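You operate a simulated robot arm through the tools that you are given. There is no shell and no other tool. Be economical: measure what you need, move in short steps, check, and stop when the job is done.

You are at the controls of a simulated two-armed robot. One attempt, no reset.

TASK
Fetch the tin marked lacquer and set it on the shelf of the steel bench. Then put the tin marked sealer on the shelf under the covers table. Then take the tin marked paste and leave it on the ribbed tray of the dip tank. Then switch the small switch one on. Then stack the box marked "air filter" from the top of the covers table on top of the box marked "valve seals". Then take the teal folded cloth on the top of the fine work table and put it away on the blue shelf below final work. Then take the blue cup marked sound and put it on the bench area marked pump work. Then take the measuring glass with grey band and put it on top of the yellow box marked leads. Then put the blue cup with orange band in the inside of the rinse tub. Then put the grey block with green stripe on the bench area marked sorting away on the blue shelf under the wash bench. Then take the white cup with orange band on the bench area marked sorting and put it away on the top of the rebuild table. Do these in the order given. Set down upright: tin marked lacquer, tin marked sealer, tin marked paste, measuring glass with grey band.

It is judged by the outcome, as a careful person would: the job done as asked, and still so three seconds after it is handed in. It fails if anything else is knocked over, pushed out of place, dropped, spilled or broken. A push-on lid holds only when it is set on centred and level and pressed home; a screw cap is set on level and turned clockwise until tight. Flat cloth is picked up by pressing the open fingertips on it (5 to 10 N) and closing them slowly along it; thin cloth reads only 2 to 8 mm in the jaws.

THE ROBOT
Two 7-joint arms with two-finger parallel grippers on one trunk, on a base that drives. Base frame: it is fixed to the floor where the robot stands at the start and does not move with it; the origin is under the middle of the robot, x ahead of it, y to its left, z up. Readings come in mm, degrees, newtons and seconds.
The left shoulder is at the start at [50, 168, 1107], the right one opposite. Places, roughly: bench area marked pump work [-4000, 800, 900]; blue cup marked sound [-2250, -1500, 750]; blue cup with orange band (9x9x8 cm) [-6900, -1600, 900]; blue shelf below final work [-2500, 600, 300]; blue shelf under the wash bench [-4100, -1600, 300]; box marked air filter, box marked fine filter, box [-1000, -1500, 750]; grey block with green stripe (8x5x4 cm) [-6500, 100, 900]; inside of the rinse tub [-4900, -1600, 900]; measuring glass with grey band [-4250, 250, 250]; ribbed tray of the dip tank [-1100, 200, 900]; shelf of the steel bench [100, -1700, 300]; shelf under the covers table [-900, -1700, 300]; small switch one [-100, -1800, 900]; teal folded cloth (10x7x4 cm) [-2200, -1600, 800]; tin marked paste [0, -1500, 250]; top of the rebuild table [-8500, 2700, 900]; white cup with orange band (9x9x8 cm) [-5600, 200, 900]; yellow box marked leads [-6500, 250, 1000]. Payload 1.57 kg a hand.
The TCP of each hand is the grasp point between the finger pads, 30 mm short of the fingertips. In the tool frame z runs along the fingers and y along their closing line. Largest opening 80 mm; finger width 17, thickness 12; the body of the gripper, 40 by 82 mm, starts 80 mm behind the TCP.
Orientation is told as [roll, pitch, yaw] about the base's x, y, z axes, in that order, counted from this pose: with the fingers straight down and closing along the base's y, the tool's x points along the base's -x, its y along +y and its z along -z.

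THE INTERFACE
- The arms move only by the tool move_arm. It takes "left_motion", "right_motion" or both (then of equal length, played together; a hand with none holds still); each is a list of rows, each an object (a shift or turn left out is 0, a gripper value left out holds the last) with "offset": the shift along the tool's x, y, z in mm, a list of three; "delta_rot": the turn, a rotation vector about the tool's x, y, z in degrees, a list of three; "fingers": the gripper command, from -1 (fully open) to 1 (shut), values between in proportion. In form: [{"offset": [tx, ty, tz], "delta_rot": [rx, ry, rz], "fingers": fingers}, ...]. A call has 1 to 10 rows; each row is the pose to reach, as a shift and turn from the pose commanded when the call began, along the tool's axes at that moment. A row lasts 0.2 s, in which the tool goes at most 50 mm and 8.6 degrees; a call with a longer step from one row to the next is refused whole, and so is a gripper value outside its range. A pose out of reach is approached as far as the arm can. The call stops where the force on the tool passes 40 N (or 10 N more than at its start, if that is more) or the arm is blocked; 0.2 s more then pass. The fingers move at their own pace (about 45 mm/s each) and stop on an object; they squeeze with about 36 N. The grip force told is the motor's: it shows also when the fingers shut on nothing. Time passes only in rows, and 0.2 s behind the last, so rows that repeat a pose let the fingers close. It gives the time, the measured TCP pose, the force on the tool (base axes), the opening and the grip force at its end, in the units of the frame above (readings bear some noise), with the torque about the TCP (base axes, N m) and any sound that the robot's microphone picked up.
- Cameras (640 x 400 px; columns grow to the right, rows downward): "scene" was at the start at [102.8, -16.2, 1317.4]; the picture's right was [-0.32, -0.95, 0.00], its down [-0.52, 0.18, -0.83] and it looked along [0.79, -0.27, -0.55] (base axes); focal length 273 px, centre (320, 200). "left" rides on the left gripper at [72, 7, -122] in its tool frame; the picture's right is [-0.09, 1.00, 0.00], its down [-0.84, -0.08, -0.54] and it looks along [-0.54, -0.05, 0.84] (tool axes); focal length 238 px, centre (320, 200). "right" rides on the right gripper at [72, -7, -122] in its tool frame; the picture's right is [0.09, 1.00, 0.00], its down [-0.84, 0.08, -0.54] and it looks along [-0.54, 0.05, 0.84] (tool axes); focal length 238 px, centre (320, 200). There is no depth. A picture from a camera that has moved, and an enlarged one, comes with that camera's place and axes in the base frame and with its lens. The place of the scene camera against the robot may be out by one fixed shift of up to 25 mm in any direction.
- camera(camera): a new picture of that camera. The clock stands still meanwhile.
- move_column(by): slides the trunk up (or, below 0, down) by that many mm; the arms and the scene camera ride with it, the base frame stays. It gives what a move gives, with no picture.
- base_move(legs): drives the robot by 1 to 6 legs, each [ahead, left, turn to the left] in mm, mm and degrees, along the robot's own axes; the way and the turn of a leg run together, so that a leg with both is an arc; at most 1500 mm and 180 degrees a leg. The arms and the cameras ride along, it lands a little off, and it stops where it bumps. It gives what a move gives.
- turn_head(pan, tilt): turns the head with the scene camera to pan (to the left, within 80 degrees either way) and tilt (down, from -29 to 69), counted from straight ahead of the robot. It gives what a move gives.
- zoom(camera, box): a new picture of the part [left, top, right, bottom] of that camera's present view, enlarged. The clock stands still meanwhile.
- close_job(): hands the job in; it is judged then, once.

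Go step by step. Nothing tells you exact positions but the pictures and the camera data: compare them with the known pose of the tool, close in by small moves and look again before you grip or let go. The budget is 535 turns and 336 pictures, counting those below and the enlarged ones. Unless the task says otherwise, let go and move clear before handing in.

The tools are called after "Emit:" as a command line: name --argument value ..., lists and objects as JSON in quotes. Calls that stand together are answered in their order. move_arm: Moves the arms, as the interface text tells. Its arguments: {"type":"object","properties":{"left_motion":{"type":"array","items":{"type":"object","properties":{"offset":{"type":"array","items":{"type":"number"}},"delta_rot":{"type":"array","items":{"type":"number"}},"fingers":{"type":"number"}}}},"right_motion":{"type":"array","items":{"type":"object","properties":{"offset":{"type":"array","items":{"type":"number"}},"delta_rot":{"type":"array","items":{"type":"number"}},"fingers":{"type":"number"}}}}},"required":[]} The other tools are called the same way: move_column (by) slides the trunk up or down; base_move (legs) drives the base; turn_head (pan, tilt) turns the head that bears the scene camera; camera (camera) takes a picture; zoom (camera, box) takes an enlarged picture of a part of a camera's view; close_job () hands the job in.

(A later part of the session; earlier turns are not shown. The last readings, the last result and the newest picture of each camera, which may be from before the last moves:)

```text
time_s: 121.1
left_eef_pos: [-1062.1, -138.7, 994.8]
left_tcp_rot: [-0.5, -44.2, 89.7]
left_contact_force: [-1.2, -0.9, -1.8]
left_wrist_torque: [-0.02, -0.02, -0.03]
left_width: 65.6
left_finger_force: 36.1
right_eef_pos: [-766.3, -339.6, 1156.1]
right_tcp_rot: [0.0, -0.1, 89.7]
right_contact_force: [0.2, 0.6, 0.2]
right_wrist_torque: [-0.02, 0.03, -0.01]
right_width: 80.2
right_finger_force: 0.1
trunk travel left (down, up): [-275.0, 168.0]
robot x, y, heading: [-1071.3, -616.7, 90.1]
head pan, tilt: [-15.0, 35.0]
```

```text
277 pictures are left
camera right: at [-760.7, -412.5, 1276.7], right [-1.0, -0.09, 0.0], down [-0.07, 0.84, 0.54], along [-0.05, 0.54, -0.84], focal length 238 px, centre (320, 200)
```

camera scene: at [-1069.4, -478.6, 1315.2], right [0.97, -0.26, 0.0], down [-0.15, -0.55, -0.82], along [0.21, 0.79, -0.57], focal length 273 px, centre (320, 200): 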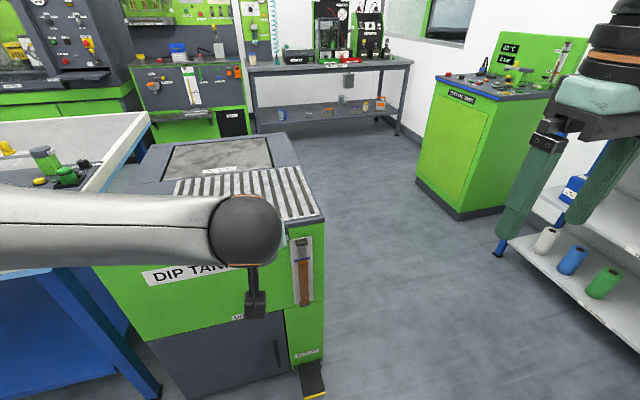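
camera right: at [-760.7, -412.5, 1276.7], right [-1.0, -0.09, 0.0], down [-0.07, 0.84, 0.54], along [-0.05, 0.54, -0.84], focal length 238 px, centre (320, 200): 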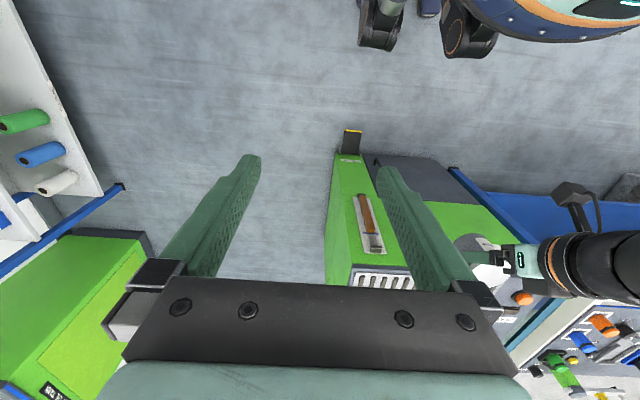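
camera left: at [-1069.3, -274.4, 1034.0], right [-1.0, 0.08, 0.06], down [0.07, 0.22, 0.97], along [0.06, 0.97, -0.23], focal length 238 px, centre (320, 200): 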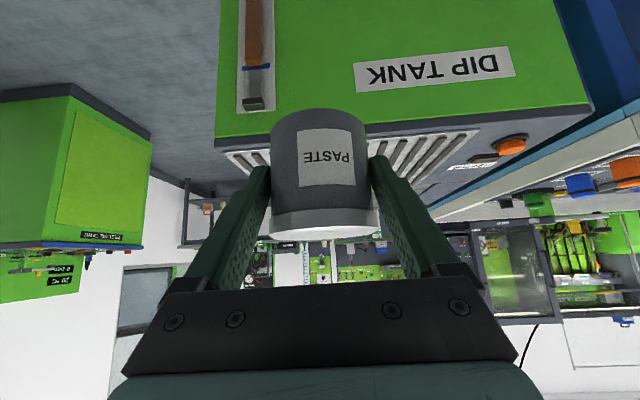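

The ribbed tray spans about x -1300..-880, y 130..450, z ≈ 835. I drive forward 240 and check.

Emit:
base_move --legs '[[240, 0, 0]]'

Emit:
camera --camera "left"

Emit:
camera --camera "scene"

```text
time_s: 122.9
left_eef_pos: [-1064.7, 102.0, 995.5]
left_tcp_rot: [-0.5, -44.3, 90.0]
left_contact_force: [-0.1, 0.0, -1.8]
left_wrist_torque: [-0.01, 0.01, 0.01]
left_width: 65.4
left_finger_force: 35.8
right_eef_pos: [-769.3, -95.2, 1155.9]
right_tcp_rot: [0.0, -0.1, 90.1]
right_contact_force: [-0.8, 0.5, -0.3]
right_wrist_torque: [-0.02, -0.03, 0.0]
right_width: 80.1
right_finger_force: 0.2
trunk travel left (down, up): [-275.0, 168.0]
robot x, y, heading: [-1069.1, -373.9, 90.2]
head pan, tilt: [-15.0, 35.0]
```

```text
276 pictures are left
camera left: at [-1072.1, -32.0, 1033.8], right [-1.0, 0.07, 0.06], down [0.07, 0.22, 0.97], along [0.06, 0.97, -0.23], focal length 238 px, centre (320, 200)
```

left: 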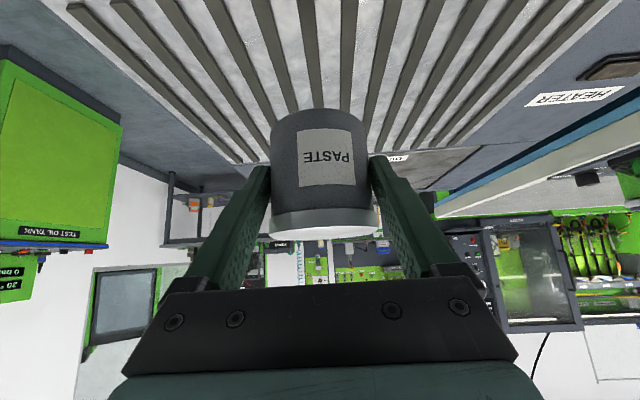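

```text
275 pictures are left
camera scene: at [-1070.4, -235.8, 1315.1], right [0.97, -0.25, 0.0], down [-0.15, -0.56, -0.82], along [0.21, 0.79, -0.57], focal length 273 px, centre (320, 200)
```

scene: 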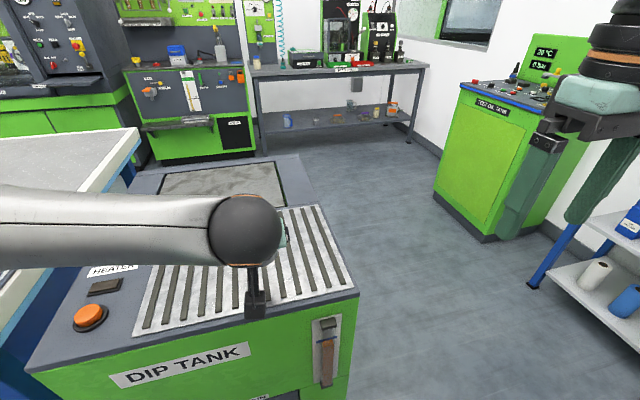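

Emit:
zoom --camera "left" --box '[180, 0, 500, 200]'

```text
2.00 times, centred on (340, 100) of left
camera zoom: at [-1072.1, -32.0, 1033.8], right [-1.0, 0.07, 0.06], down [0.07, 0.22, 0.97], along [0.06, 0.97, -0.23], focal length 477 px, centre (280, 400)
```

zoom: 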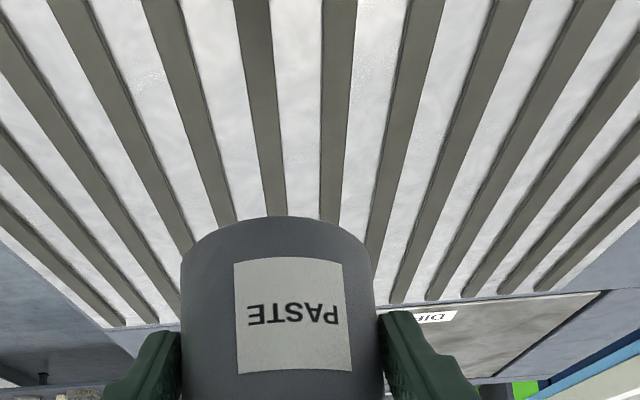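

I move over the tray at x≈-1078, y≈225.

Emit:
move_arm --left_motion '[{"offset": [-14, 5, 38]}, {"offset": [-28, 9, 76]}, {"offset": [-40, 13, 110]}, {"offset": [-25, 13, 150]}, {"offset": [-25, 13, 150]}]'

Emit:
camera --camera "left"

```text
time_s: 124.1
left_eef_pos: [-1077.1, 230.8, 912.2]
left_tcp_rot: [-0.6, -44.7, 90.1]
left_contact_force: [-0.3, 1.2, 11.2]
left_wrist_torque: [-0.15, 0.15, -0.04]
left_width: 65.3
left_finger_force: 36.0
right_eef_pos: [-768.5, -95.5, 1155.4]
right_tcp_rot: [0.0, -0.2, 90.1]
right_contact_force: [-0.1, 0.4, 0.0]
right_wrist_torque: [-0.01, -0.01, -0.03]
right_width: 79.9
right_finger_force: 0.0
trunk travel left (down, up): [-275.0, 168.0]
robot x, y, heading: [-1074.6, -376.3, 90.3]
head pan, tilt: [-15.0, 35.0]
```

```text
273 pictures are left
camera left: at [-1082.9, 94.1, 949.1], right [-1.0, 0.07, 0.06], down [0.07, 0.21, 0.97], along [0.06, 0.97, -0.22], focal length 238 px, centre (320, 200)
```

left: 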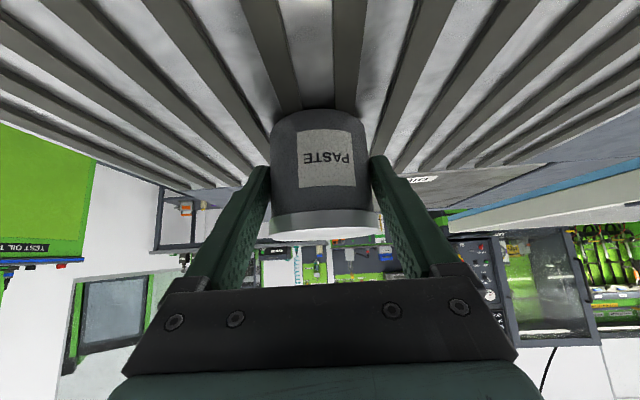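

It is touching the tray (11 N), standing over two ribs. Release and back away.

Emit:
move_arm --left_motion '[{"fingers": -0.2}, {"fingers": -1}, {"fingers": -1}, {"fingers": -1}]'

Emit:
camera --camera "left"

```text
time_s: 125.1
left_eef_pos: [-1076.9, 229.3, 908.8]
left_tcp_rot: [-0.5, -44.2, 90.0]
left_contact_force: [-0.2, 0.8, -0.8]
left_wrist_torque: [-0.05, 0.01, 0.01]
left_width: 80.3
left_finger_force: 0.1
right_eef_pos: [-769.1, -95.1, 1156.0]
right_tcp_rot: [-0.1, -0.2, 90.1]
right_contact_force: [-0.2, -0.2, 0.3]
right_wrist_torque: [-0.02, 0.03, 0.0]
right_width: 79.8
right_finger_force: 0.1
trunk travel left (down, up): [-275.0, 168.0]
robot x, y, heading: [-1071.1, -373.1, 90.1]
head pan, tilt: [-15.0, 35.0]
```

```text
272 pictures are left
camera left: at [-1083.0, 93.3, 946.8], right [-1.0, 0.07, 0.06], down [0.07, 0.22, 0.97], along [0.06, 0.97, -0.23], focal length 238 px, centre (320, 200)
```

left: 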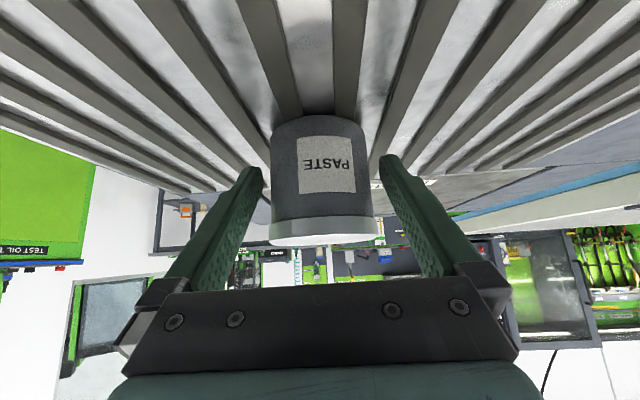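

Emit:
move_arm --left_motion '[{"offset": [2, 0, -10]}, {"offset": [20, 0, -30]}, {"offset": [46, 0, -58]}, {"offset": [70, 0, -86]}, {"offset": [70, 0, -120]}, {"offset": [70, 0, -150]}]'

Emit:
camera --camera "left"

```text
time_s: 126.5
left_eef_pos: [-1079.9, 70.5, 964.9]
left_tcp_rot: [-0.5, -44.3, 90.2]
left_contact_force: [0.5, -0.1, 0.4]
left_wrist_torque: [0.02, -0.01, -0.03]
left_width: 79.7
left_finger_force: 0.0
right_eef_pos: [-768.6, -95.5, 1155.1]
right_tcp_rot: [-0.1, -0.1, 90.1]
right_contact_force: [-0.7, -0.8, -0.4]
right_wrist_torque: [0.0, -0.01, 0.0]
right_width: 79.9
right_finger_force: 0.1
trunk travel left (down, up): [-275.0, 168.0]
robot x, y, heading: [-1072.9, -372.2, 90.3]
head pan, tilt: [-15.0, 35.0]
```

```text
271 pictures are left
camera left: at [-1087.3, -64.7, 1002.3], right [-1.0, 0.07, 0.06], down [0.07, 0.22, 0.97], along [0.06, 0.97, -0.22], focal length 238 px, centre (320, 200)
```

left: 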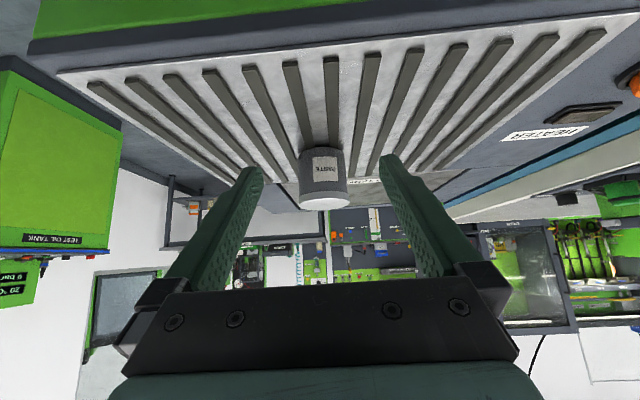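

Paste is done. Next the switch on the steel bench; I drive there and look.

Emit:
base_move --legs '[[-230, 0, 0], [0, 0, -90], [950, 0, 0], [0, 0, -90], [180, 0, 0]]'

Emit:
turn_head --pan -15 --tilt 30

Emit:
camera --camera "scene"

```text
time_s: 137.2
left_eef_pos: [357.4, -579.3, 962.6]
left_tcp_rot: [-0.1, -43.7, -0.6]
left_contact_force: [-11.3, 5.6, 7.0]
left_wrist_torque: [-0.2, -0.03, -0.32]
left_width: 74.5
left_finger_force: 0.0
right_eef_pos: [197.7, -892.4, 1156.0]
right_tcp_rot: [-0.1, -0.2, 0.5]
right_contact_force: [0.4, -0.1, -0.2]
right_wrist_torque: [0.01, 0.02, 0.01]
right_width: 80.2
right_finger_force: 0.0
trunk travel left (down, up): [-275.0, 168.0]
robot x, y, heading: [-81.9, -591.3, 0.7]
head pan, tilt: [-15.0, 35.0]
stopped in leg 4: the force on the tool passed its limit (the readings are from after the stop); the commanded pose is now the measured one
```

```text
time_s: 137.8
left_eef_pos: [357.6, -578.7, 962.0]
left_tcp_rot: [0.0, -43.7, -0.4]
left_contact_force: [-15.3, 5.9, 7.9]
left_wrist_torque: [-0.23, 0.05, -0.51]
left_width: 74.9
left_finger_force: 0.0
right_eef_pos: [197.1, -890.3, 1157.2]
right_tcp_rot: [-0.1, -0.2, 0.6]
right_contact_force: [-0.1, 0.4, 0.1]
right_wrist_torque: [0.0, -0.03, 0.0]
right_width: 80.0
right_finger_force: 0.0
trunk travel left (down, up): [-275.0, 168.0]
robot x, y, heading: [-80.8, -592.4, 0.4]
head pan, tilt: [-15.0, 30.0]
```

```text
270 pictures are left
camera scene: at [22.8, -600.6, 1323.2], right [-0.25, -0.97, 0.0], down [-0.48, 0.12, -0.87], along [0.84, -0.22, -0.5], focal length 273 px, centre (320, 200)
```

scene: 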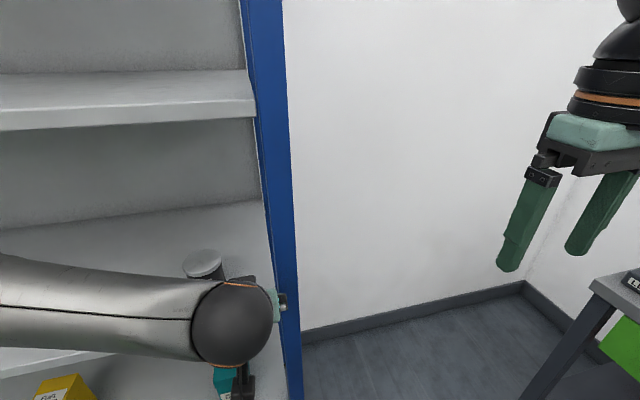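

The left finger touched the rack post; nothing displaced. I back off, then turn.

Emit:
base_move --legs '[[-170, 0, 0], [0, 0, -90]]'

Emit:
camera --camera "scene"

```text
time_s: 143.1
left_eef_pos: [-244.5, -1032.9, 961.9]
left_tcp_rot: [-0.1, -43.6, -90.2]
left_contact_force: [0.2, -0.4, 0.3]
left_wrist_torque: [-0.01, 0.02, 0.04]
left_width: 80.1
left_finger_force: 0.0
right_eef_pos: [-557.9, -873.8, 1155.2]
right_tcp_rot: [0.0, -0.1, -89.4]
right_contact_force: [-0.2, 1.1, 0.3]
right_wrist_torque: [-0.03, 0.02, 0.01]
right_width: 80.1
right_finger_force: 0.0
trunk travel left (down, up): [-275.0, 168.0]
robot x, y, heading: [-253.4, -592.6, -89.5]
head pan, tilt: [-15.0, 30.0]
```

```text
269 pictures are left
camera scene: at [-299.8, -708.5, 1323.0], right [-0.97, 0.25, 0.0], down [0.12, 0.48, -0.87], along [-0.21, -0.84, -0.5], focal length 273 px, centre (320, 200)
```

scene: 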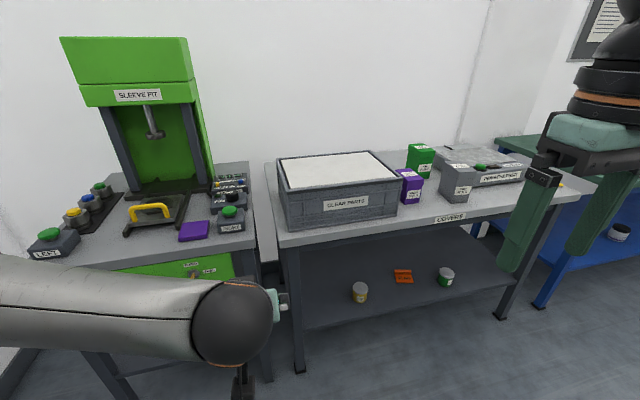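

Emit:
zoom --camera "scene" --box '[160, 150, 290, 240]'

```text
4.44 times, centred on (225, 195) of scene
camera zoom: at [-299.8, -708.5, 1323.0], right [-0.97, 0.25, 0.0], down [0.12, 0.48, -0.87], along [-0.21, -0.84, -0.5], focal length 1214 px, centre (742, 222)
```

zoom: 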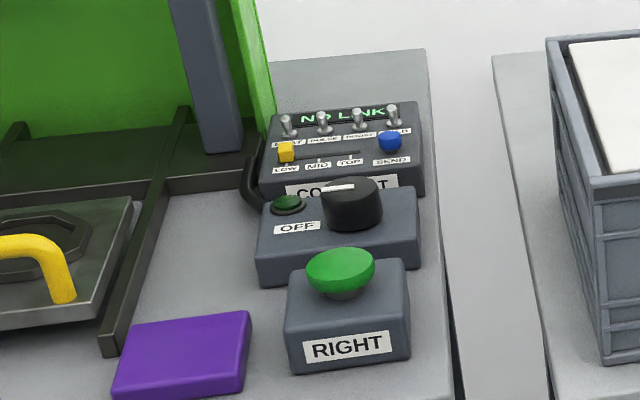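

Emit:
base_move --legs '[[170, 170, 0]]'

Emit:
turn_head --pan 0 --tilt 30

Emit:
camera --camera "scene"

```text
time_s: 144.9
left_eef_pos: [-73.2, -1200.0, 961.5]
left_tcp_rot: [-0.1, -43.6, -90.1]
left_contact_force: [0.8, -0.3, 1.0]
left_wrist_torque: [0.0, -0.02, 0.0]
left_width: 80.0
left_finger_force: 0.0
right_eef_pos: [-385.9, -1042.6, 1155.3]
right_tcp_rot: [0.0, -0.1, -89.3]
right_contact_force: [0.1, 0.1, -0.4]
right_wrist_torque: [-0.02, 0.01, 0.02]
right_width: 80.0
right_finger_force: 0.0
trunk travel left (down, up): [-275.0, 168.0]
robot x, y, heading: [-83.2, -760.0, -89.2]
head pan, tilt: [-15.0, 30.0]
```

```text
time_s: 145.7
left_eef_pos: [-73.9, -1199.7, 961.2]
left_tcp_rot: [-0.1, -43.7, -90.1]
left_contact_force: [-0.1, -0.1, -0.3]
left_wrist_torque: [0.04, 0.02, -0.03]
left_width: 79.8
left_finger_force: 0.1
right_eef_pos: [-385.2, -1041.3, 1157.0]
right_tcp_rot: [0.0, -0.2, -89.3]
right_contact_force: [0.1, 0.1, -0.1]
right_wrist_torque: [-0.01, -0.01, 0.01]
right_width: 80.1
right_finger_force: 0.0
trunk travel left (down, up): [-275.0, 168.0]
robot x, y, heading: [-86.0, -759.6, -89.4]
head pan, tilt: [0.0, 30.0]
```

```text
267 pictures are left
camera scene: at [-105.5, -877.9, 1323.0], right [-1.0, -0.01, 0.0], down [-0.01, 0.5, -0.87], along [0.01, -0.87, -0.5], focal length 273 px, centre (320, 200)
```

scene: 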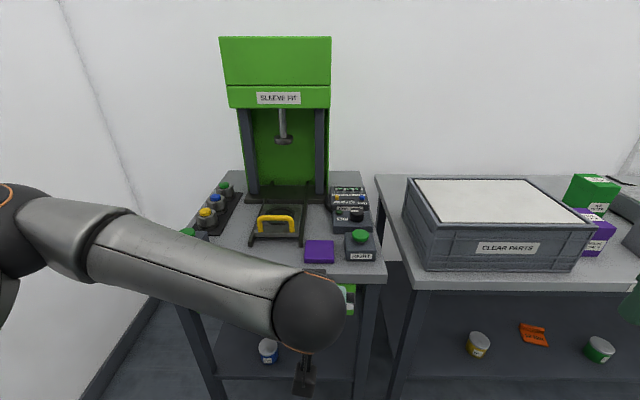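

Emit:
zoom --camera "scene" --box '[324, 180, 380, 215]'

Emit:
zoom --camera "scene" --box '[310, 170, 410, 275]'

```text
11.43 times, centred on (352, 198) of scene
camera zoom: at [-105.5, -877.9, 1323.0], right [-1.0, -0.01, 0.0], down [-0.01, 0.5, -0.87], along [0.01, -0.87, -0.5], focal length 3121 px, centre (-46, 229)
```

zoom: 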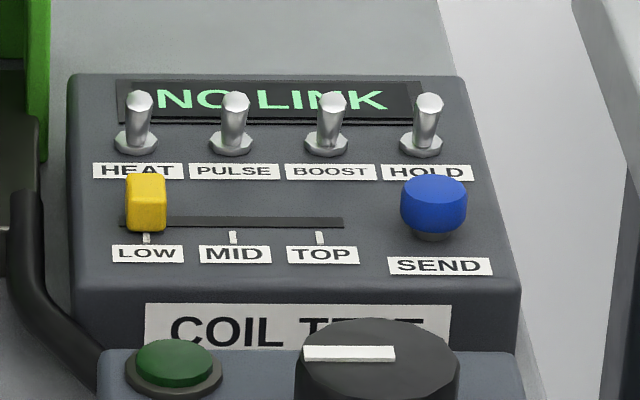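

```text
3.81 times, centred on (360, 222) of scene
camera zoom: at [-105.5, -877.9, 1323.0], right [-1.0, -0.01, 0.0], down [-0.01, 0.5, -0.87], along [0.01, -0.87, -0.5], focal length 1040 px, centre (168, 114)
```

zoom: 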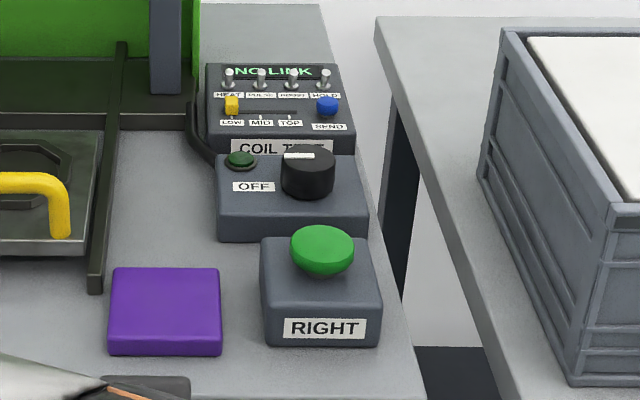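

The Coil Test panel has four toggles, HEAT first from the left. I prepare: raise the left hand, tilt the right hand forward, with fingers shut.

Emit:
move_arm --left_motion '[{"offset": [-20, 0, -20]}, {"offset": [-40, 0, -41]}, {"offset": [-60, 0, -62]}, {"offset": [-80, 0, -83]}, {"offset": [-98, 0, -103]}, {"offset": [-117, 0, -123]}]' --right_motion '[{"offset": [-25, 10, 0], "delta_rot": [0, -8, 0], "fingers": 1}, {"offset": [-50, 20, 0], "delta_rot": [0, -16, 0]}, {"offset": [-75, 30, 0], "delta_rot": [0, -24, 0]}, {"offset": [-100, 40, 0], "delta_rot": [0, -32, 0]}, {"offset": [-125, 50, 0], "delta_rot": [0, -40, 0]}, {"offset": [-150, 60, 0], "delta_rot": [0, -45, 0]}]'

Emit:
camera --camera "scene"

Emit:
camera --camera "right"

```text
time_s: 147.1
left_eef_pos: [-73.9, -1198.0, 1132.1]
left_tcp_rot: [0.1, -43.6, -90.3]
left_contact_force: [0.1, 0.0, -0.5]
left_wrist_torque: [0.01, -0.04, 0.0]
left_width: 80.2
left_finger_force: 0.0
right_eef_pos: [-324.1, -1188.9, 1154.2]
right_tcp_rot: [0.0, -45.2, -89.2]
right_contact_force: [0.1, 0.4, 0.7]
right_wrist_torque: [-0.01, -0.03, 0.03]
right_width: 0.1
right_finger_force: 21.5
trunk travel left (down, up): [-275.0, 168.0]
robot x, y, heading: [-88.2, -762.3, -89.0]
head pan, tilt: [0.0, 30.0]
```

```text
264 pictures are left
camera scene: at [-105.3, -877.9, 1322.9], right [-1.0, -0.01, 0.0], down [-0.01, 0.5, -0.87], along [0.01, -0.87, -0.5], focal length 273 px, centre (320, 200)
```

scene: 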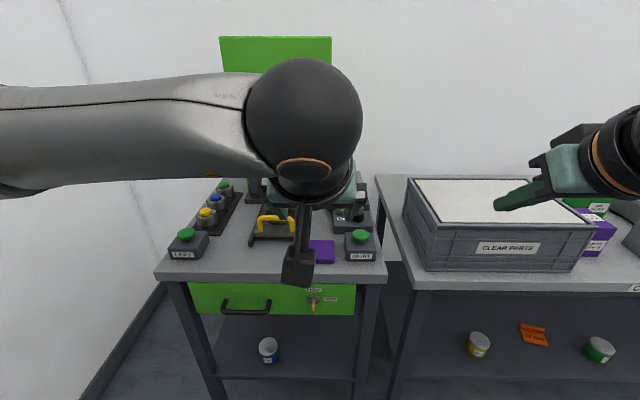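

```text
263 pictures are left
camera right: at [-333.3, -1052.8, 1187.9], right [0.99, 0.08, -0.07], down [0.08, -0.2, 0.98], along [0.06, -0.98, -0.21], focal length 238 px, centre (320, 200)
```

right: 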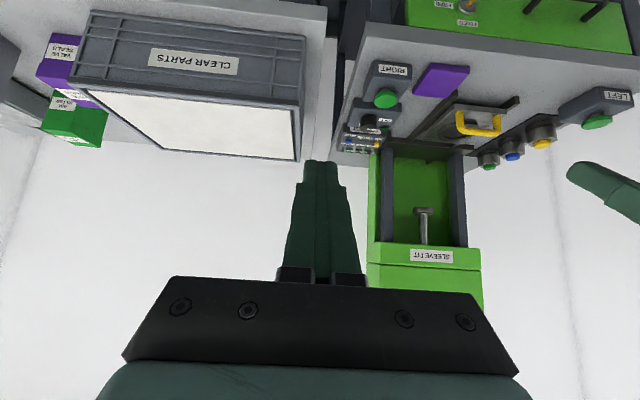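

Emit:
zoom --camera "right" --box '[325, 110, 395, 160]'

```text
8.00 times, centred on (360, 135) of right
camera zoom: at [-333.3, -1052.8, 1187.9], right [0.99, 0.08, -0.07], down [0.08, -0.2, 0.98], along [0.06, -0.98, -0.21], focal length 1907 px, centre (0, 720)
```

zoom: 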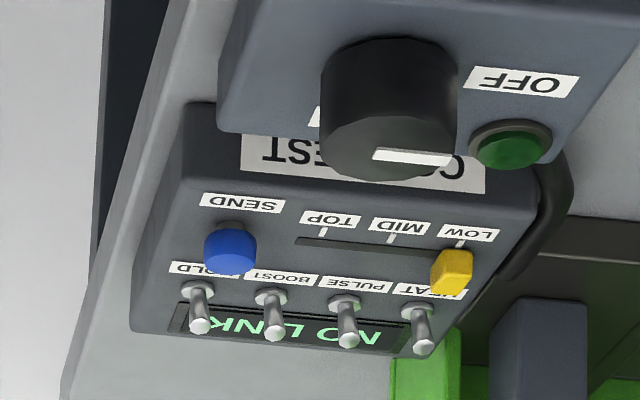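

HEAT toggle is at about (-150,-1705,878). I drive closer and extend the right hand over the bench, high.

Emit:
base_move --legs '[[0, 130, 0], [140, 0, 0]]'

Emit:
move_arm --right_motion '[{"offset": [-30, 5, 20], "delta_rot": [0, -5, 0]}, {"offset": [-55, 10, 50], "delta_rot": [0, -10, 0]}, {"offset": [-80, 15, 80], "delta_rot": [0, -15, 0]}, {"offset": [-90, 20, 120], "delta_rot": [0, -15, 0]}, {"offset": [-90, 25, 160], "delta_rot": [0, -15, 0]}, {"offset": [-90, 30, 200], "delta_rot": [0, -15, 0]}]'

Emit:
camera --camera "right"

Emit:
camera --camera "scene"

```text
time_s: 149.2
left_eef_pos: [54.7, -1330.8, 1131.7]
left_tcp_rot: [-0.2, -43.6, -90.3]
left_contact_force: [0.0, -0.5, -0.4]
left_wrist_torque: [0.0, -0.02, -0.04]
left_width: 79.7
left_finger_force: 0.1
right_eef_pos: [-196.4, -1322.9, 1153.5]
right_tcp_rot: [0.0, -45.1, -89.4]
right_contact_force: [0.1, -0.7, 0.2]
right_wrist_torque: [0.03, -0.02, -0.02]
right_width: 0.0
right_finger_force: 21.3
trunk travel left (down, up): [-275.0, 168.0]
robot x, y, heading: [41.9, -893.4, -89.5]
head pan, tilt: [0.0, 30.0]
```

```text
time_s: 150.7
left_eef_pos: [55.0, -1331.1, 1130.3]
left_tcp_rot: [-0.1, -43.6, -90.3]
left_contact_force: [0.6, -0.5, -0.5]
left_wrist_torque: [0.0, 0.02, 0.04]
left_width: 80.1
left_finger_force: 0.0
right_eef_pos: [-163.2, -1529.0, 1076.3]
right_tcp_rot: [0.1, -60.2, -89.4]
right_contact_force: [0.4, 0.1, 0.0]
right_wrist_torque: [0.0, -0.01, -0.01]
right_width: 0.1
right_finger_force: 21.5
trunk travel left (down, up): [-275.0, 168.0]
robot x, y, heading: [41.4, -893.5, -89.4]
head pan, tilt: [0.0, 30.0]
```

```text
261 pictures are left
camera right: at [-172.4, -1388.1, 1075.0], right [1.0, 0.06, -0.08], down [0.08, 0.05, 1.0], along [0.06, -1.0, 0.05], focal length 238 px, centre (320, 200)
```

right: 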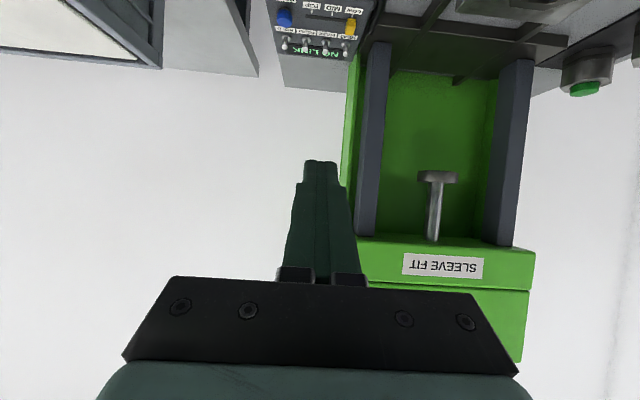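

```text
260 pictures are left
camera scene: at [23.2, -1012.3, 1322.9], right [-1.0, -0.01, 0.0], down [-0.01, 0.5, -0.87], along [0.01, -0.87, -0.5], focal length 273 px, centre (320, 200)
```

scene: 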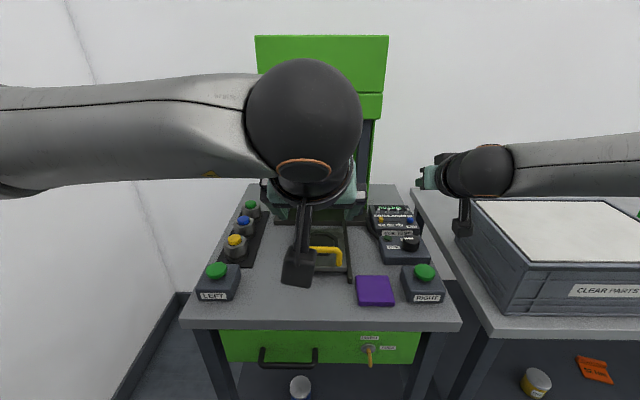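

Emit:
zoom --camera "right" --box '[265, 0, 365, 65]'

Emit:
zoom --camera "scene" --box '[365, 200, 425, 240]'

```text
6.15 times, centred on (315, 32) of right
camera zoom: at [-172.4, -1388.1, 1075.0], right [1.0, 0.06, -0.08], down [0.08, 0.05, 1.0], along [0.06, -1.0, 0.05], focal length 1467 px, centre (351, 1231)
```

zoom: 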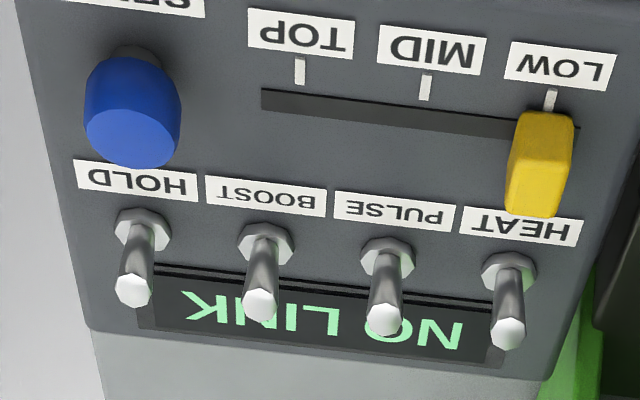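

```text
10.00 times, centred on (395, 220) of scene
camera zoom: at [23.2, -1012.3, 1322.9], right [-1.0, -0.01, 0.0], down [-0.01, 0.5, -0.87], along [0.01, -0.87, -0.5], focal length 2731 px, centre (-430, 0)
```

zoom: 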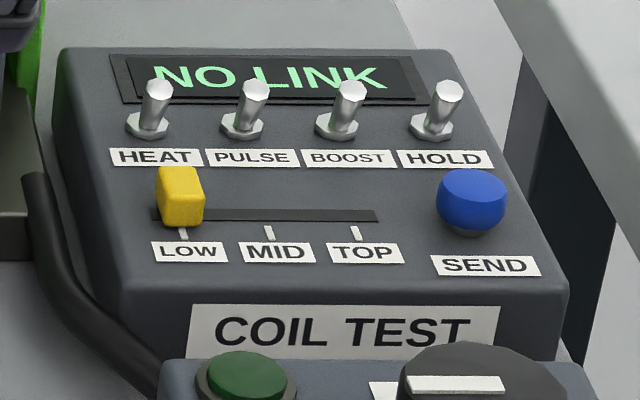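

The HEAT lever leans toward the robot (off). I'll push its tip away with the closed right fingertips from the front. Moving to a pre-position above.

Emit:
base_move --legs '[[60, 0, 0]]'

Emit:
move_arm --right_motion '[{"offset": [18, 6, 23], "delta_rot": [0, 2.5, 0]}, {"offset": [35, 12, 45], "delta_rot": [0, 5, 0]}, {"offset": [53, 18, 68], "delta_rot": [0, 7.5, 0]}, {"offset": [70, 25, 90], "delta_rot": [0, 10, 0]}, {"offset": [70, 25, 90], "delta_rot": [0, 10, 0]}]'

Emit:
zoom --camera "right" --box '[220, 60, 420, 190]'

Emit:
zoom --camera "scene" --box '[330, 190, 450, 270]'

```text
time_s: 151.6
left_eef_pos: [55.0, -1389.5, 1132.2]
left_tcp_rot: [-0.1, -43.6, -90.5]
left_contact_force: [-0.8, -0.1, -0.1]
left_wrist_torque: [-0.01, 0.02, 0.04]
left_width: 80.1
left_finger_force: 0.0
right_eef_pos: [-163.4, -1586.5, 1077.1]
right_tcp_rot: [-0.1, -60.1, -89.4]
right_contact_force: [-0.2, -0.5, 0.1]
right_wrist_torque: [-0.01, 0.02, -0.02]
right_width: 0.0
right_finger_force: 21.1
trunk travel left (down, up): [-275.0, 168.0]
robot x, y, heading: [44.1, -951.1, -89.2]
head pan, tilt: [0.0, 30.0]
```

```text
time_s: 152.8
left_eef_pos: [55.3, -1388.4, 1132.2]
left_tcp_rot: [-0.1, -43.7, -90.4]
left_contact_force: [0.9, 0.0, 0.0]
left_wrist_torque: [-0.02, 0.0, 0.0]
left_width: 80.1
left_finger_force: 0.0
right_eef_pos: [-153.0, -1611.3, 976.9]
right_tcp_rot: [0.0, -50.2, -89.5]
right_contact_force: [0.8, 1.1, -0.3]
right_wrist_torque: [0.02, -0.01, 0.02]
right_width: 0.1
right_finger_force: 20.8
right hand out of reach, approached as far as the arm can: row 3, 4, 5
trunk travel left (down, up): [-275.0, 168.0]
robot x, y, heading: [45.9, -950.7, -89.2]
head pan, tilt: [0.0, 30.0]
```

```text
3.08 times, centred on (320, 125) of right
camera zoom: at [-161.9, -1473.0, 999.0], right [1.0, 0.07, -0.07], down [0.08, -0.12, 0.99], along [0.06, -0.99, -0.12], focal length 733 px, centre (320, 431)
```

zoom: 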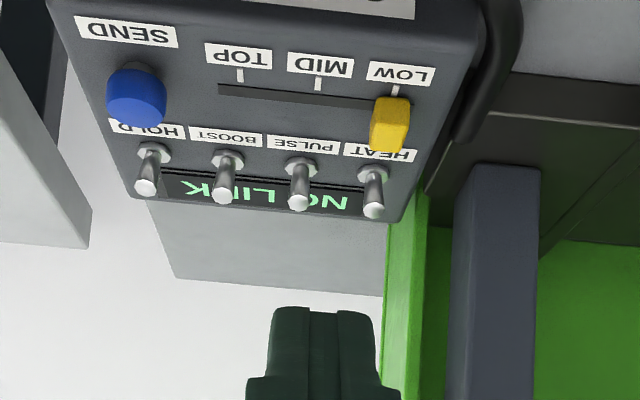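

```text
5.00 times, centred on (390, 230) of scene
camera zoom: at [23.9, -1069.5, 1323.0], right [-1.0, -0.01, 0.0], down [-0.01, 0.5, -0.87], along [0.01, -0.87, -0.5], focal length 1365 px, centre (-30, 50)
```

zoom: 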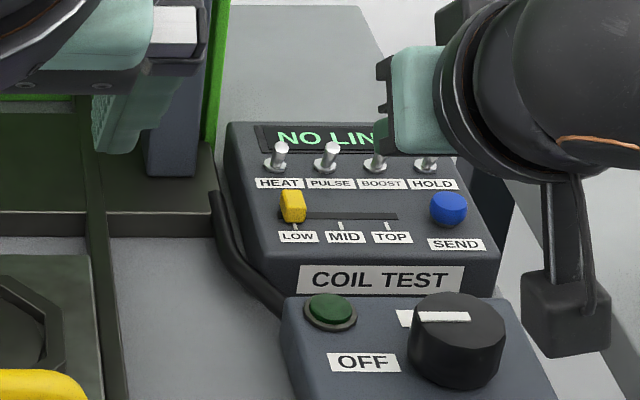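

The arm needs a bit more reach; I pull the left hand back and drive 80 mm closer.

Emit:
move_arm --left_motion '[{"offset": [22, 0, -21]}, {"offset": [43, 0, -41]}, {"offset": [65, 0, -62]}]'

Emit:
base_move --legs '[[80, 0, 0]]'

Emit:
zoom --camera "right" --box '[220, 20, 420, 150]'

```text
time_s: 153.6
left_eef_pos: [53.8, -1301.3, 1131.3]
left_tcp_rot: [-0.1, -43.6, -90.4]
left_contact_force: [-0.1, -0.5, 0.2]
left_wrist_torque: [-0.02, 0.0, 0.0]
left_width: 80.0
left_finger_force: 0.0
right_eef_pos: [-153.8, -1612.2, 977.1]
right_tcp_rot: [0.0, -50.2, -89.6]
right_contact_force: [0.1, 0.2, 0.4]
right_wrist_torque: [-0.03, 0.01, 0.02]
right_width: 0.1
right_finger_force: 21.2
trunk travel left (down, up): [-275.0, 168.0]
robot x, y, heading: [44.7, -950.6, -89.5]
head pan, tilt: [0.0, 30.0]
```

```text
time_s: 154.7
left_eef_pos: [55.0, -1382.8, 1130.5]
left_tcp_rot: [-0.2, -43.6, -90.4]
left_contact_force: [-0.3, -0.2, 0.1]
left_wrist_torque: [0.03, -0.02, 0.0]
left_width: 80.0
left_finger_force: 0.0
right_eef_pos: [-154.3, -1693.6, 976.4]
right_tcp_rot: [-0.1, -50.2, -89.5]
right_contact_force: [-0.5, -0.7, -0.7]
right_wrist_torque: [-0.01, 0.01, -0.03]
right_width: 0.0
right_finger_force: 20.9
trunk travel left (down, up): [-275.0, 168.0]
robot x, y, heading: [45.8, -1032.8, -89.3]
head pan, tilt: [0.0, 30.0]
```

```text
3.08 times, centred on (320, 85) of right
camera zoom: at [-162.0, -1554.3, 998.7], right [1.0, 0.07, -0.07], down [0.08, -0.12, 0.99], along [0.06, -0.99, -0.12], focal length 733 px, centre (320, 554)
```

zoom: 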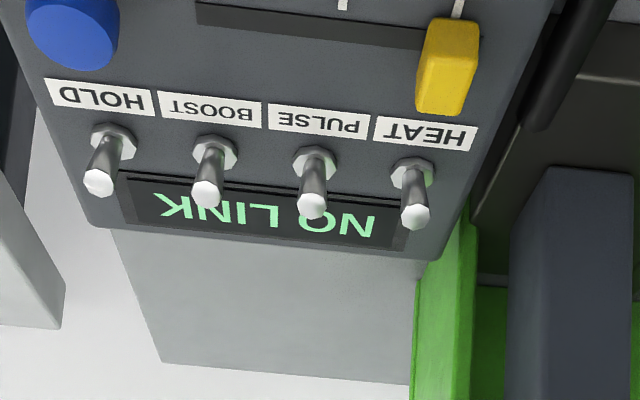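

From the right camera alone the HEAT lever tip is at (-131,-1746,877), base (-131,-1756,858). I move the base 35 closer and read the pose.

Emit:
base_move --legs '[[35, 0, 0]]'

```text
time_s: 155.5
left_eef_pos: [54.7, -1416.9, 1129.9]
left_tcp_rot: [-0.2, -43.6, -90.6]
left_contact_force: [-0.7, 0.2, -0.2]
left_wrist_torque: [0.0, 0.02, -0.01]
left_width: 79.8
left_finger_force: 0.1
right_eef_pos: [-152.8, -1727.4, 976.9]
right_tcp_rot: [0.1, -50.1, -89.6]
right_contact_force: [-0.5, -0.2, 0.0]
right_wrist_torque: [0.01, -0.03, -0.01]
right_width: 0.1
right_finger_force: 21.4
trunk travel left (down, up): [-275.0, 168.0]
robot x, y, heading: [44.4, -1067.3, -89.5]
head pan, tilt: [0.0, 30.0]
```

Emit:
move_arm --right_motion '[{"offset": [18, 11, 2]}, {"offset": [36, 22, 3]}, {"offset": [36, 22, 3]}]'

Emit:
zoom --camera "right" --box '[220, 20, 420, 150]'

```text
time_s: 156.3
left_eef_pos: [55.0, -1416.4, 1130.9]
left_tcp_rot: [-0.1, -43.7, -90.5]
left_contact_force: [0.4, -0.1, 0.4]
left_wrist_torque: [0.02, -0.02, -0.02]
left_width: 80.0
left_finger_force: 0.1
right_eef_pos: [-139.4, -1701.1, 951.1]
right_tcp_rot: [0.1, -50.2, -89.6]
right_contact_force: [0.3, 0.2, -0.1]
right_wrist_torque: [0.02, 0.01, 0.01]
right_width: 0.1
right_finger_force: 21.3
right hand out of reach, approached as far as the arm can: row 1, 2, 3
trunk travel left (down, up): [-275.0, 168.0]
robot x, y, heading: [45.6, -1067.1, -89.3]
head pan, tilt: [0.0, 30.0]
```

```text
3.08 times, centred on (320, 85) of right
camera zoom: at [-147.2, -1560.5, 973.5], right [1.0, 0.07, -0.07], down [0.08, -0.12, 0.99], along [0.06, -0.99, -0.12], focal length 733 px, centre (320, 554)
```

zoom: 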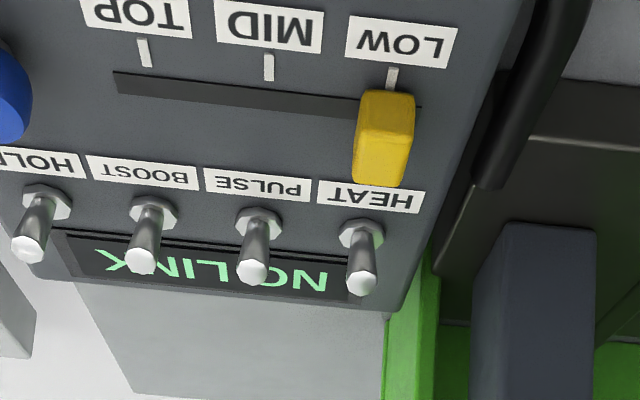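

Emit:
base_move --legs '[[35, 0, 0]]'

Emit:
move_arm --right_motion '[{"offset": [14, 4, -13]}, {"offset": [28, 8, -26]}, {"offset": [28, 8, -26]}]'

```text
time_s: 157.2
left_eef_pos: [55.7, -1452.8, 1130.2]
left_tcp_rot: [-0.1, -43.7, -90.5]
left_contact_force: [0.5, 0.7, -0.3]
left_wrist_torque: [0.0, 0.01, -0.01]
left_width: 79.8
left_finger_force: 0.1
right_eef_pos: [-138.5, -1734.7, 951.8]
right_tcp_rot: [0.0, -50.0, -89.5]
right_contact_force: [-0.2, -1.1, -0.7]
right_wrist_torque: [0.03, 0.04, -0.01]
right_width: 0.1
right_finger_force: 21.1
trunk travel left (down, up): [-275.0, 168.0]
robot x, y, heading: [47.4, -1101.9, -89.5]
head pan, tilt: [0.0, 30.0]
```

```text
time_s: 158.0
left_eef_pos: [55.5, -1452.5, 1131.1]
left_tcp_rot: [-0.1, -43.7, -90.4]
left_contact_force: [-0.4, 0.8, 0.1]
left_wrist_torque: [0.03, -0.01, 0.01]
left_width: 80.0
left_finger_force: 0.0
right_eef_pos: [-131.9, -1698.6, 947.4]
right_tcp_rot: [0.0, -50.1, -89.6]
right_contact_force: [0.3, 0.2, 0.1]
right_wrist_torque: [0.02, 0.0, 0.02]
right_width: 0.0
right_finger_force: 21.4
trunk travel left (down, up): [-275.0, 168.0]
robot x, y, heading: [44.1, -1102.7, -89.4]
head pan, tilt: [0.0, 30.0]
```

Emit:
move_arm --right_motion '[{"offset": [18, 0, 20]}, {"offset": [28, 0, 32]}, {"offset": [36, 0, 41]}, {"offset": [36, 0, 41]}]'

Emit:
zoom --camera "right" --box '[220, 60, 420, 190]'

Emit:
zoom --camera "scene" --box '[330, 210, 450, 290]'

```text
time_s: 159.0
left_eef_pos: [55.8, -1450.9, 1131.9]
left_tcp_rot: [0.0, -43.8, -90.5]
left_contact_force: [0.6, 0.3, 0.1]
left_wrist_torque: [0.0, -0.01, 0.0]
left_width: 80.0
left_finger_force: 0.1
right_eef_pos: [-142.0, -1697.4, 902.2]
right_tcp_rot: [0.2, -50.3, -89.6]
right_contact_force: [0.7, -0.3, 0.8]
right_wrist_torque: [0.0, -0.01, -0.04]
right_width: 0.1
right_finger_force: 21.3
right hand out of reach, approached as far as the arm can: row 2, 3, 4
trunk travel left (down, up): [-275.0, 168.0]
robot x, y, heading: [45.1, -1102.7, -89.2]
head pan, tilt: [0.0, 30.0]
```

```text
3.08 times, centred on (320, 125) of right
camera zoom: at [-149.9, -1558.2, 923.9], right [1.0, 0.07, -0.07], down [0.08, -0.12, 0.99], along [0.06, -0.99, -0.12], focal length 733 px, centre (320, 431)
```

zoom: 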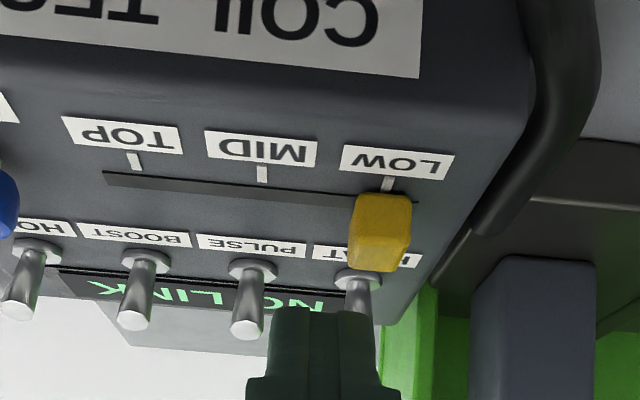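

```text
5.00 times, centred on (390, 250) of scene
camera zoom: at [25.3, -1219.7, 1323.0], right [-1.0, -0.01, 0.0], down [-0.01, 0.5, -0.87], along [0.01, -0.87, -0.5], focal length 1365 px, centre (-30, -50)
```

zoom: 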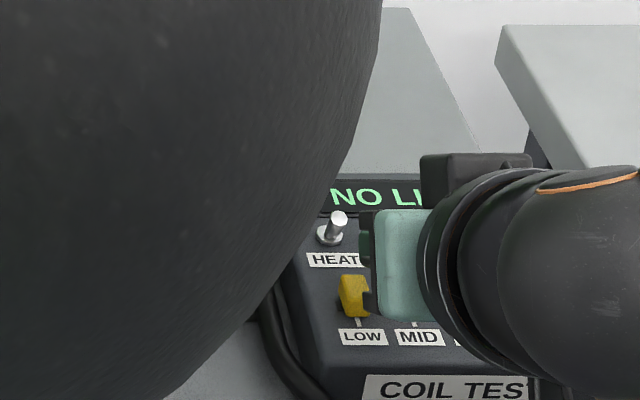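

The arm's limit shows to the right; I lift, shift the base left 60, and retry.

Emit:
move_arm --right_motion '[{"offset": [-18, 0, -20]}, {"offset": [-36, 0, -41]}, {"offset": [-36, 0, -41]}]'

Emit:
base_move --legs '[[0, 60, 0]]'

Emit:
move_arm --right_motion '[{"offset": [0, -30, 0]}, {"offset": [0, -59, 0]}, {"offset": [0, -59, 0]}]'

```text
time_s: 159.8
left_eef_pos: [54.1, -1452.4, 1131.5]
left_tcp_rot: [-0.1, -43.7, -90.5]
left_contact_force: [-0.2, 0.0, 0.0]
left_wrist_torque: [0.02, 0.02, 0.0]
left_width: 80.2
left_finger_force: 0.1
right_eef_pos: [-141.2, -1690.7, 954.8]
right_tcp_rot: [0.2, -50.1, -89.5]
right_contact_force: [0.0, -0.2, 0.2]
right_wrist_torque: [0.02, 0.02, 0.02]
right_width: 0.2
right_finger_force: 21.5
trunk travel left (down, up): [-275.0, 168.0]
robot x, y, heading: [44.6, -1100.3, -89.5]
head pan, tilt: [0.0, 30.0]
```

```text
time_s: 160.8
left_eef_pos: [115.2, -1450.7, 1132.1]
left_tcp_rot: [-0.2, -43.7, -90.5]
left_contact_force: [-0.1, 0.5, 0.6]
left_wrist_torque: [-0.02, 0.03, -0.01]
left_width: 80.0
left_finger_force: 0.1
right_eef_pos: [-81.6, -1691.0, 955.0]
right_tcp_rot: [-0.1, -50.2, -89.6]
right_contact_force: [0.1, 0.5, 0.7]
right_wrist_torque: [0.05, -0.01, -0.01]
right_width: 0.1
right_finger_force: 21.8
trunk travel left (down, up): [-275.0, 168.0]
robot x, y, heading: [101.2, -1101.3, -89.5]
head pan, tilt: [0.0, 30.0]
```

```text
time_s: 161.6
left_eef_pos: [112.8, -1452.4, 1130.8]
left_tcp_rot: [-0.1, -43.6, -90.4]
left_contact_force: [-1.1, -1.5, -0.8]
left_wrist_torque: [-0.01, -0.04, -0.01]
left_width: 79.6
left_finger_force: 0.1
right_eef_pos: [-140.7, -1690.1, 956.0]
right_tcp_rot: [0.0, -50.2, -89.5]
right_contact_force: [0.7, -0.7, 0.0]
right_wrist_torque: [0.0, 0.01, -0.02]
right_width: 0.0
right_finger_force: 21.6
trunk travel left (down, up): [-275.0, 168.0]
robot x, y, heading: [104.9, -1099.6, -89.5]
head pan, tilt: [0.0, 30.0]
```

Emit:
move_arm --right_motion '[{"offset": [16, 9, 14]}, {"offset": [27, 9, 34]}, {"offset": [37, 9, 53]}, {"offset": [37, 9, 53]}]'

Emit:
zoom --camera "right" --box '[220, 60, 420, 190]'

```text
time_s: 162.6
left_eef_pos: [113.6, -1450.2, 1131.3]
left_tcp_rot: [-0.1, -43.7, -90.4]
left_contact_force: [-0.5, -1.0, -0.1]
left_wrist_torque: [0.0, -0.01, 0.01]
left_width: 80.0
left_finger_force: 0.0
right_eef_pos: [-131.9, -1704.6, 891.3]
right_tcp_rot: [0.1, -50.2, -89.5]
right_contact_force: [0.7, -1.1, -0.4]
right_wrist_torque: [0.0, -0.01, -0.03]
right_width: 0.0
right_finger_force: 21.3
trunk travel left (down, up): [-275.0, 168.0]
robot x, y, heading: [104.3, -1103.4, -89.6]
head pan, tilt: [0.0, 30.0]
```

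```text
3.08 times, centred on (320, 125) of right
camera zoom: at [-140.2, -1566.4, 913.6], right [1.0, 0.07, -0.07], down [0.08, -0.12, 0.99], along [0.06, -0.99, -0.12], focal length 733 px, centre (320, 431)
```

zoom: 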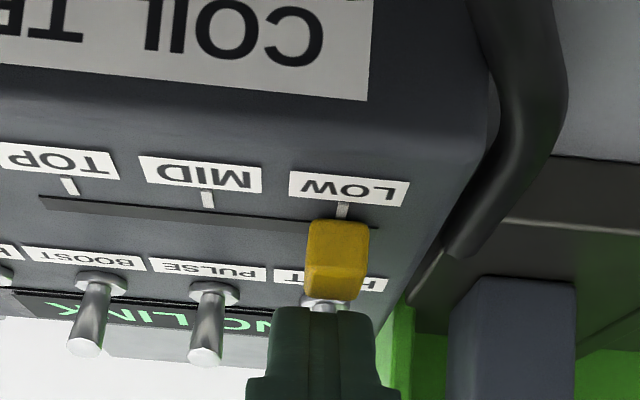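

Aligned just in front of the HEAT lever. Push away.

Emit:
move_arm --right_motion '[{"offset": [-5, 0, 5]}, {"offset": [-9, 0, 10]}, {"offset": [-14, 0, 15]}, {"offset": [-19, 0, 20]}, {"offset": [-24, 0, 25]}, {"offset": [-24, 0, 25]}]'

Emit:
zoom --camera "right" --box '[220, 60, 420, 190]'

```text
time_s: 163.9
left_eef_pos: [113.3, -1450.7, 1131.7]
left_tcp_rot: [-0.1, -43.8, -90.5]
left_contact_force: [-0.2, 0.1, -0.3]
left_wrist_torque: [0.02, 0.0, -0.03]
left_width: 80.1
left_finger_force: 0.0
right_eef_pos: [-133.3, -1740.7, 895.7]
right_tcp_rot: [0.2, -50.0, -89.5]
right_contact_force: [1.1, 0.4, -0.3]
right_wrist_torque: [-0.02, 0.0, -0.01]
right_width: 0.0
right_finger_force: 21.0
trunk travel left (down, up): [-275.0, 168.0]
robot x, y, heading: [99.5, -1098.7, -89.3]
head pan, tilt: [0.0, 30.0]
```

```text
3.08 times, centred on (320, 125) of right
camera zoom: at [-141.3, -1601.8, 917.4], right [1.0, 0.07, -0.07], down [0.08, -0.12, 0.99], along [0.06, -0.99, -0.12], focal length 733 px, centre (320, 431)
```

zoom: 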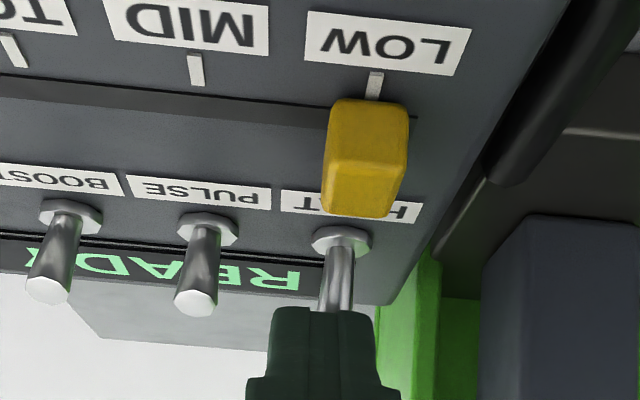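

The display changed to READY and the lever leans away: switch one is on. Retreat up and away.

Emit:
move_arm --right_motion '[{"offset": [-10, 0, -20]}, {"offset": [-33, 0, -54]}, {"offset": [-40, 0, -90]}, {"offset": [-40, 0, -130]}]'

Emit:
zoom --camera "right" --box '[220, 0, 420, 130]'

```text
time_s: 164.9
left_eef_pos: [113.3, -1450.5, 1131.2]
left_tcp_rot: [-0.1, -43.7, -90.4]
left_contact_force: [0.2, 0.3, -0.7]
left_wrist_torque: [0.01, 0.03, 0.01]
left_width: 80.1
left_finger_force: 0.0
right_eef_pos: [-133.7, -1667.8, 1009.8]
right_tcp_rot: [0.1, -50.1, -89.5]
right_contact_force: [0.5, 0.0, 0.5]
right_wrist_torque: [0.01, -0.02, -0.01]
right_width: 0.0
right_finger_force: 21.9
trunk travel left (down, up): [-275.0, 168.0]
robot x, y, heading: [105.2, -1097.9, -89.3]
head pan, tilt: [0.0, 30.0]
```

```text
3.08 times, centred on (320, 65) of right
camera zoom: at [-142.1, -1528.3, 1032.3], right [1.0, 0.07, -0.07], down [0.08, -0.12, 0.99], along [0.06, -0.99, -0.12], focal length 733 px, centre (320, 615)
```

zoom: 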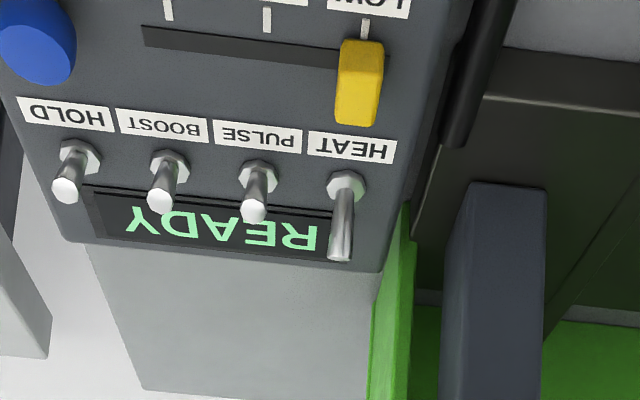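

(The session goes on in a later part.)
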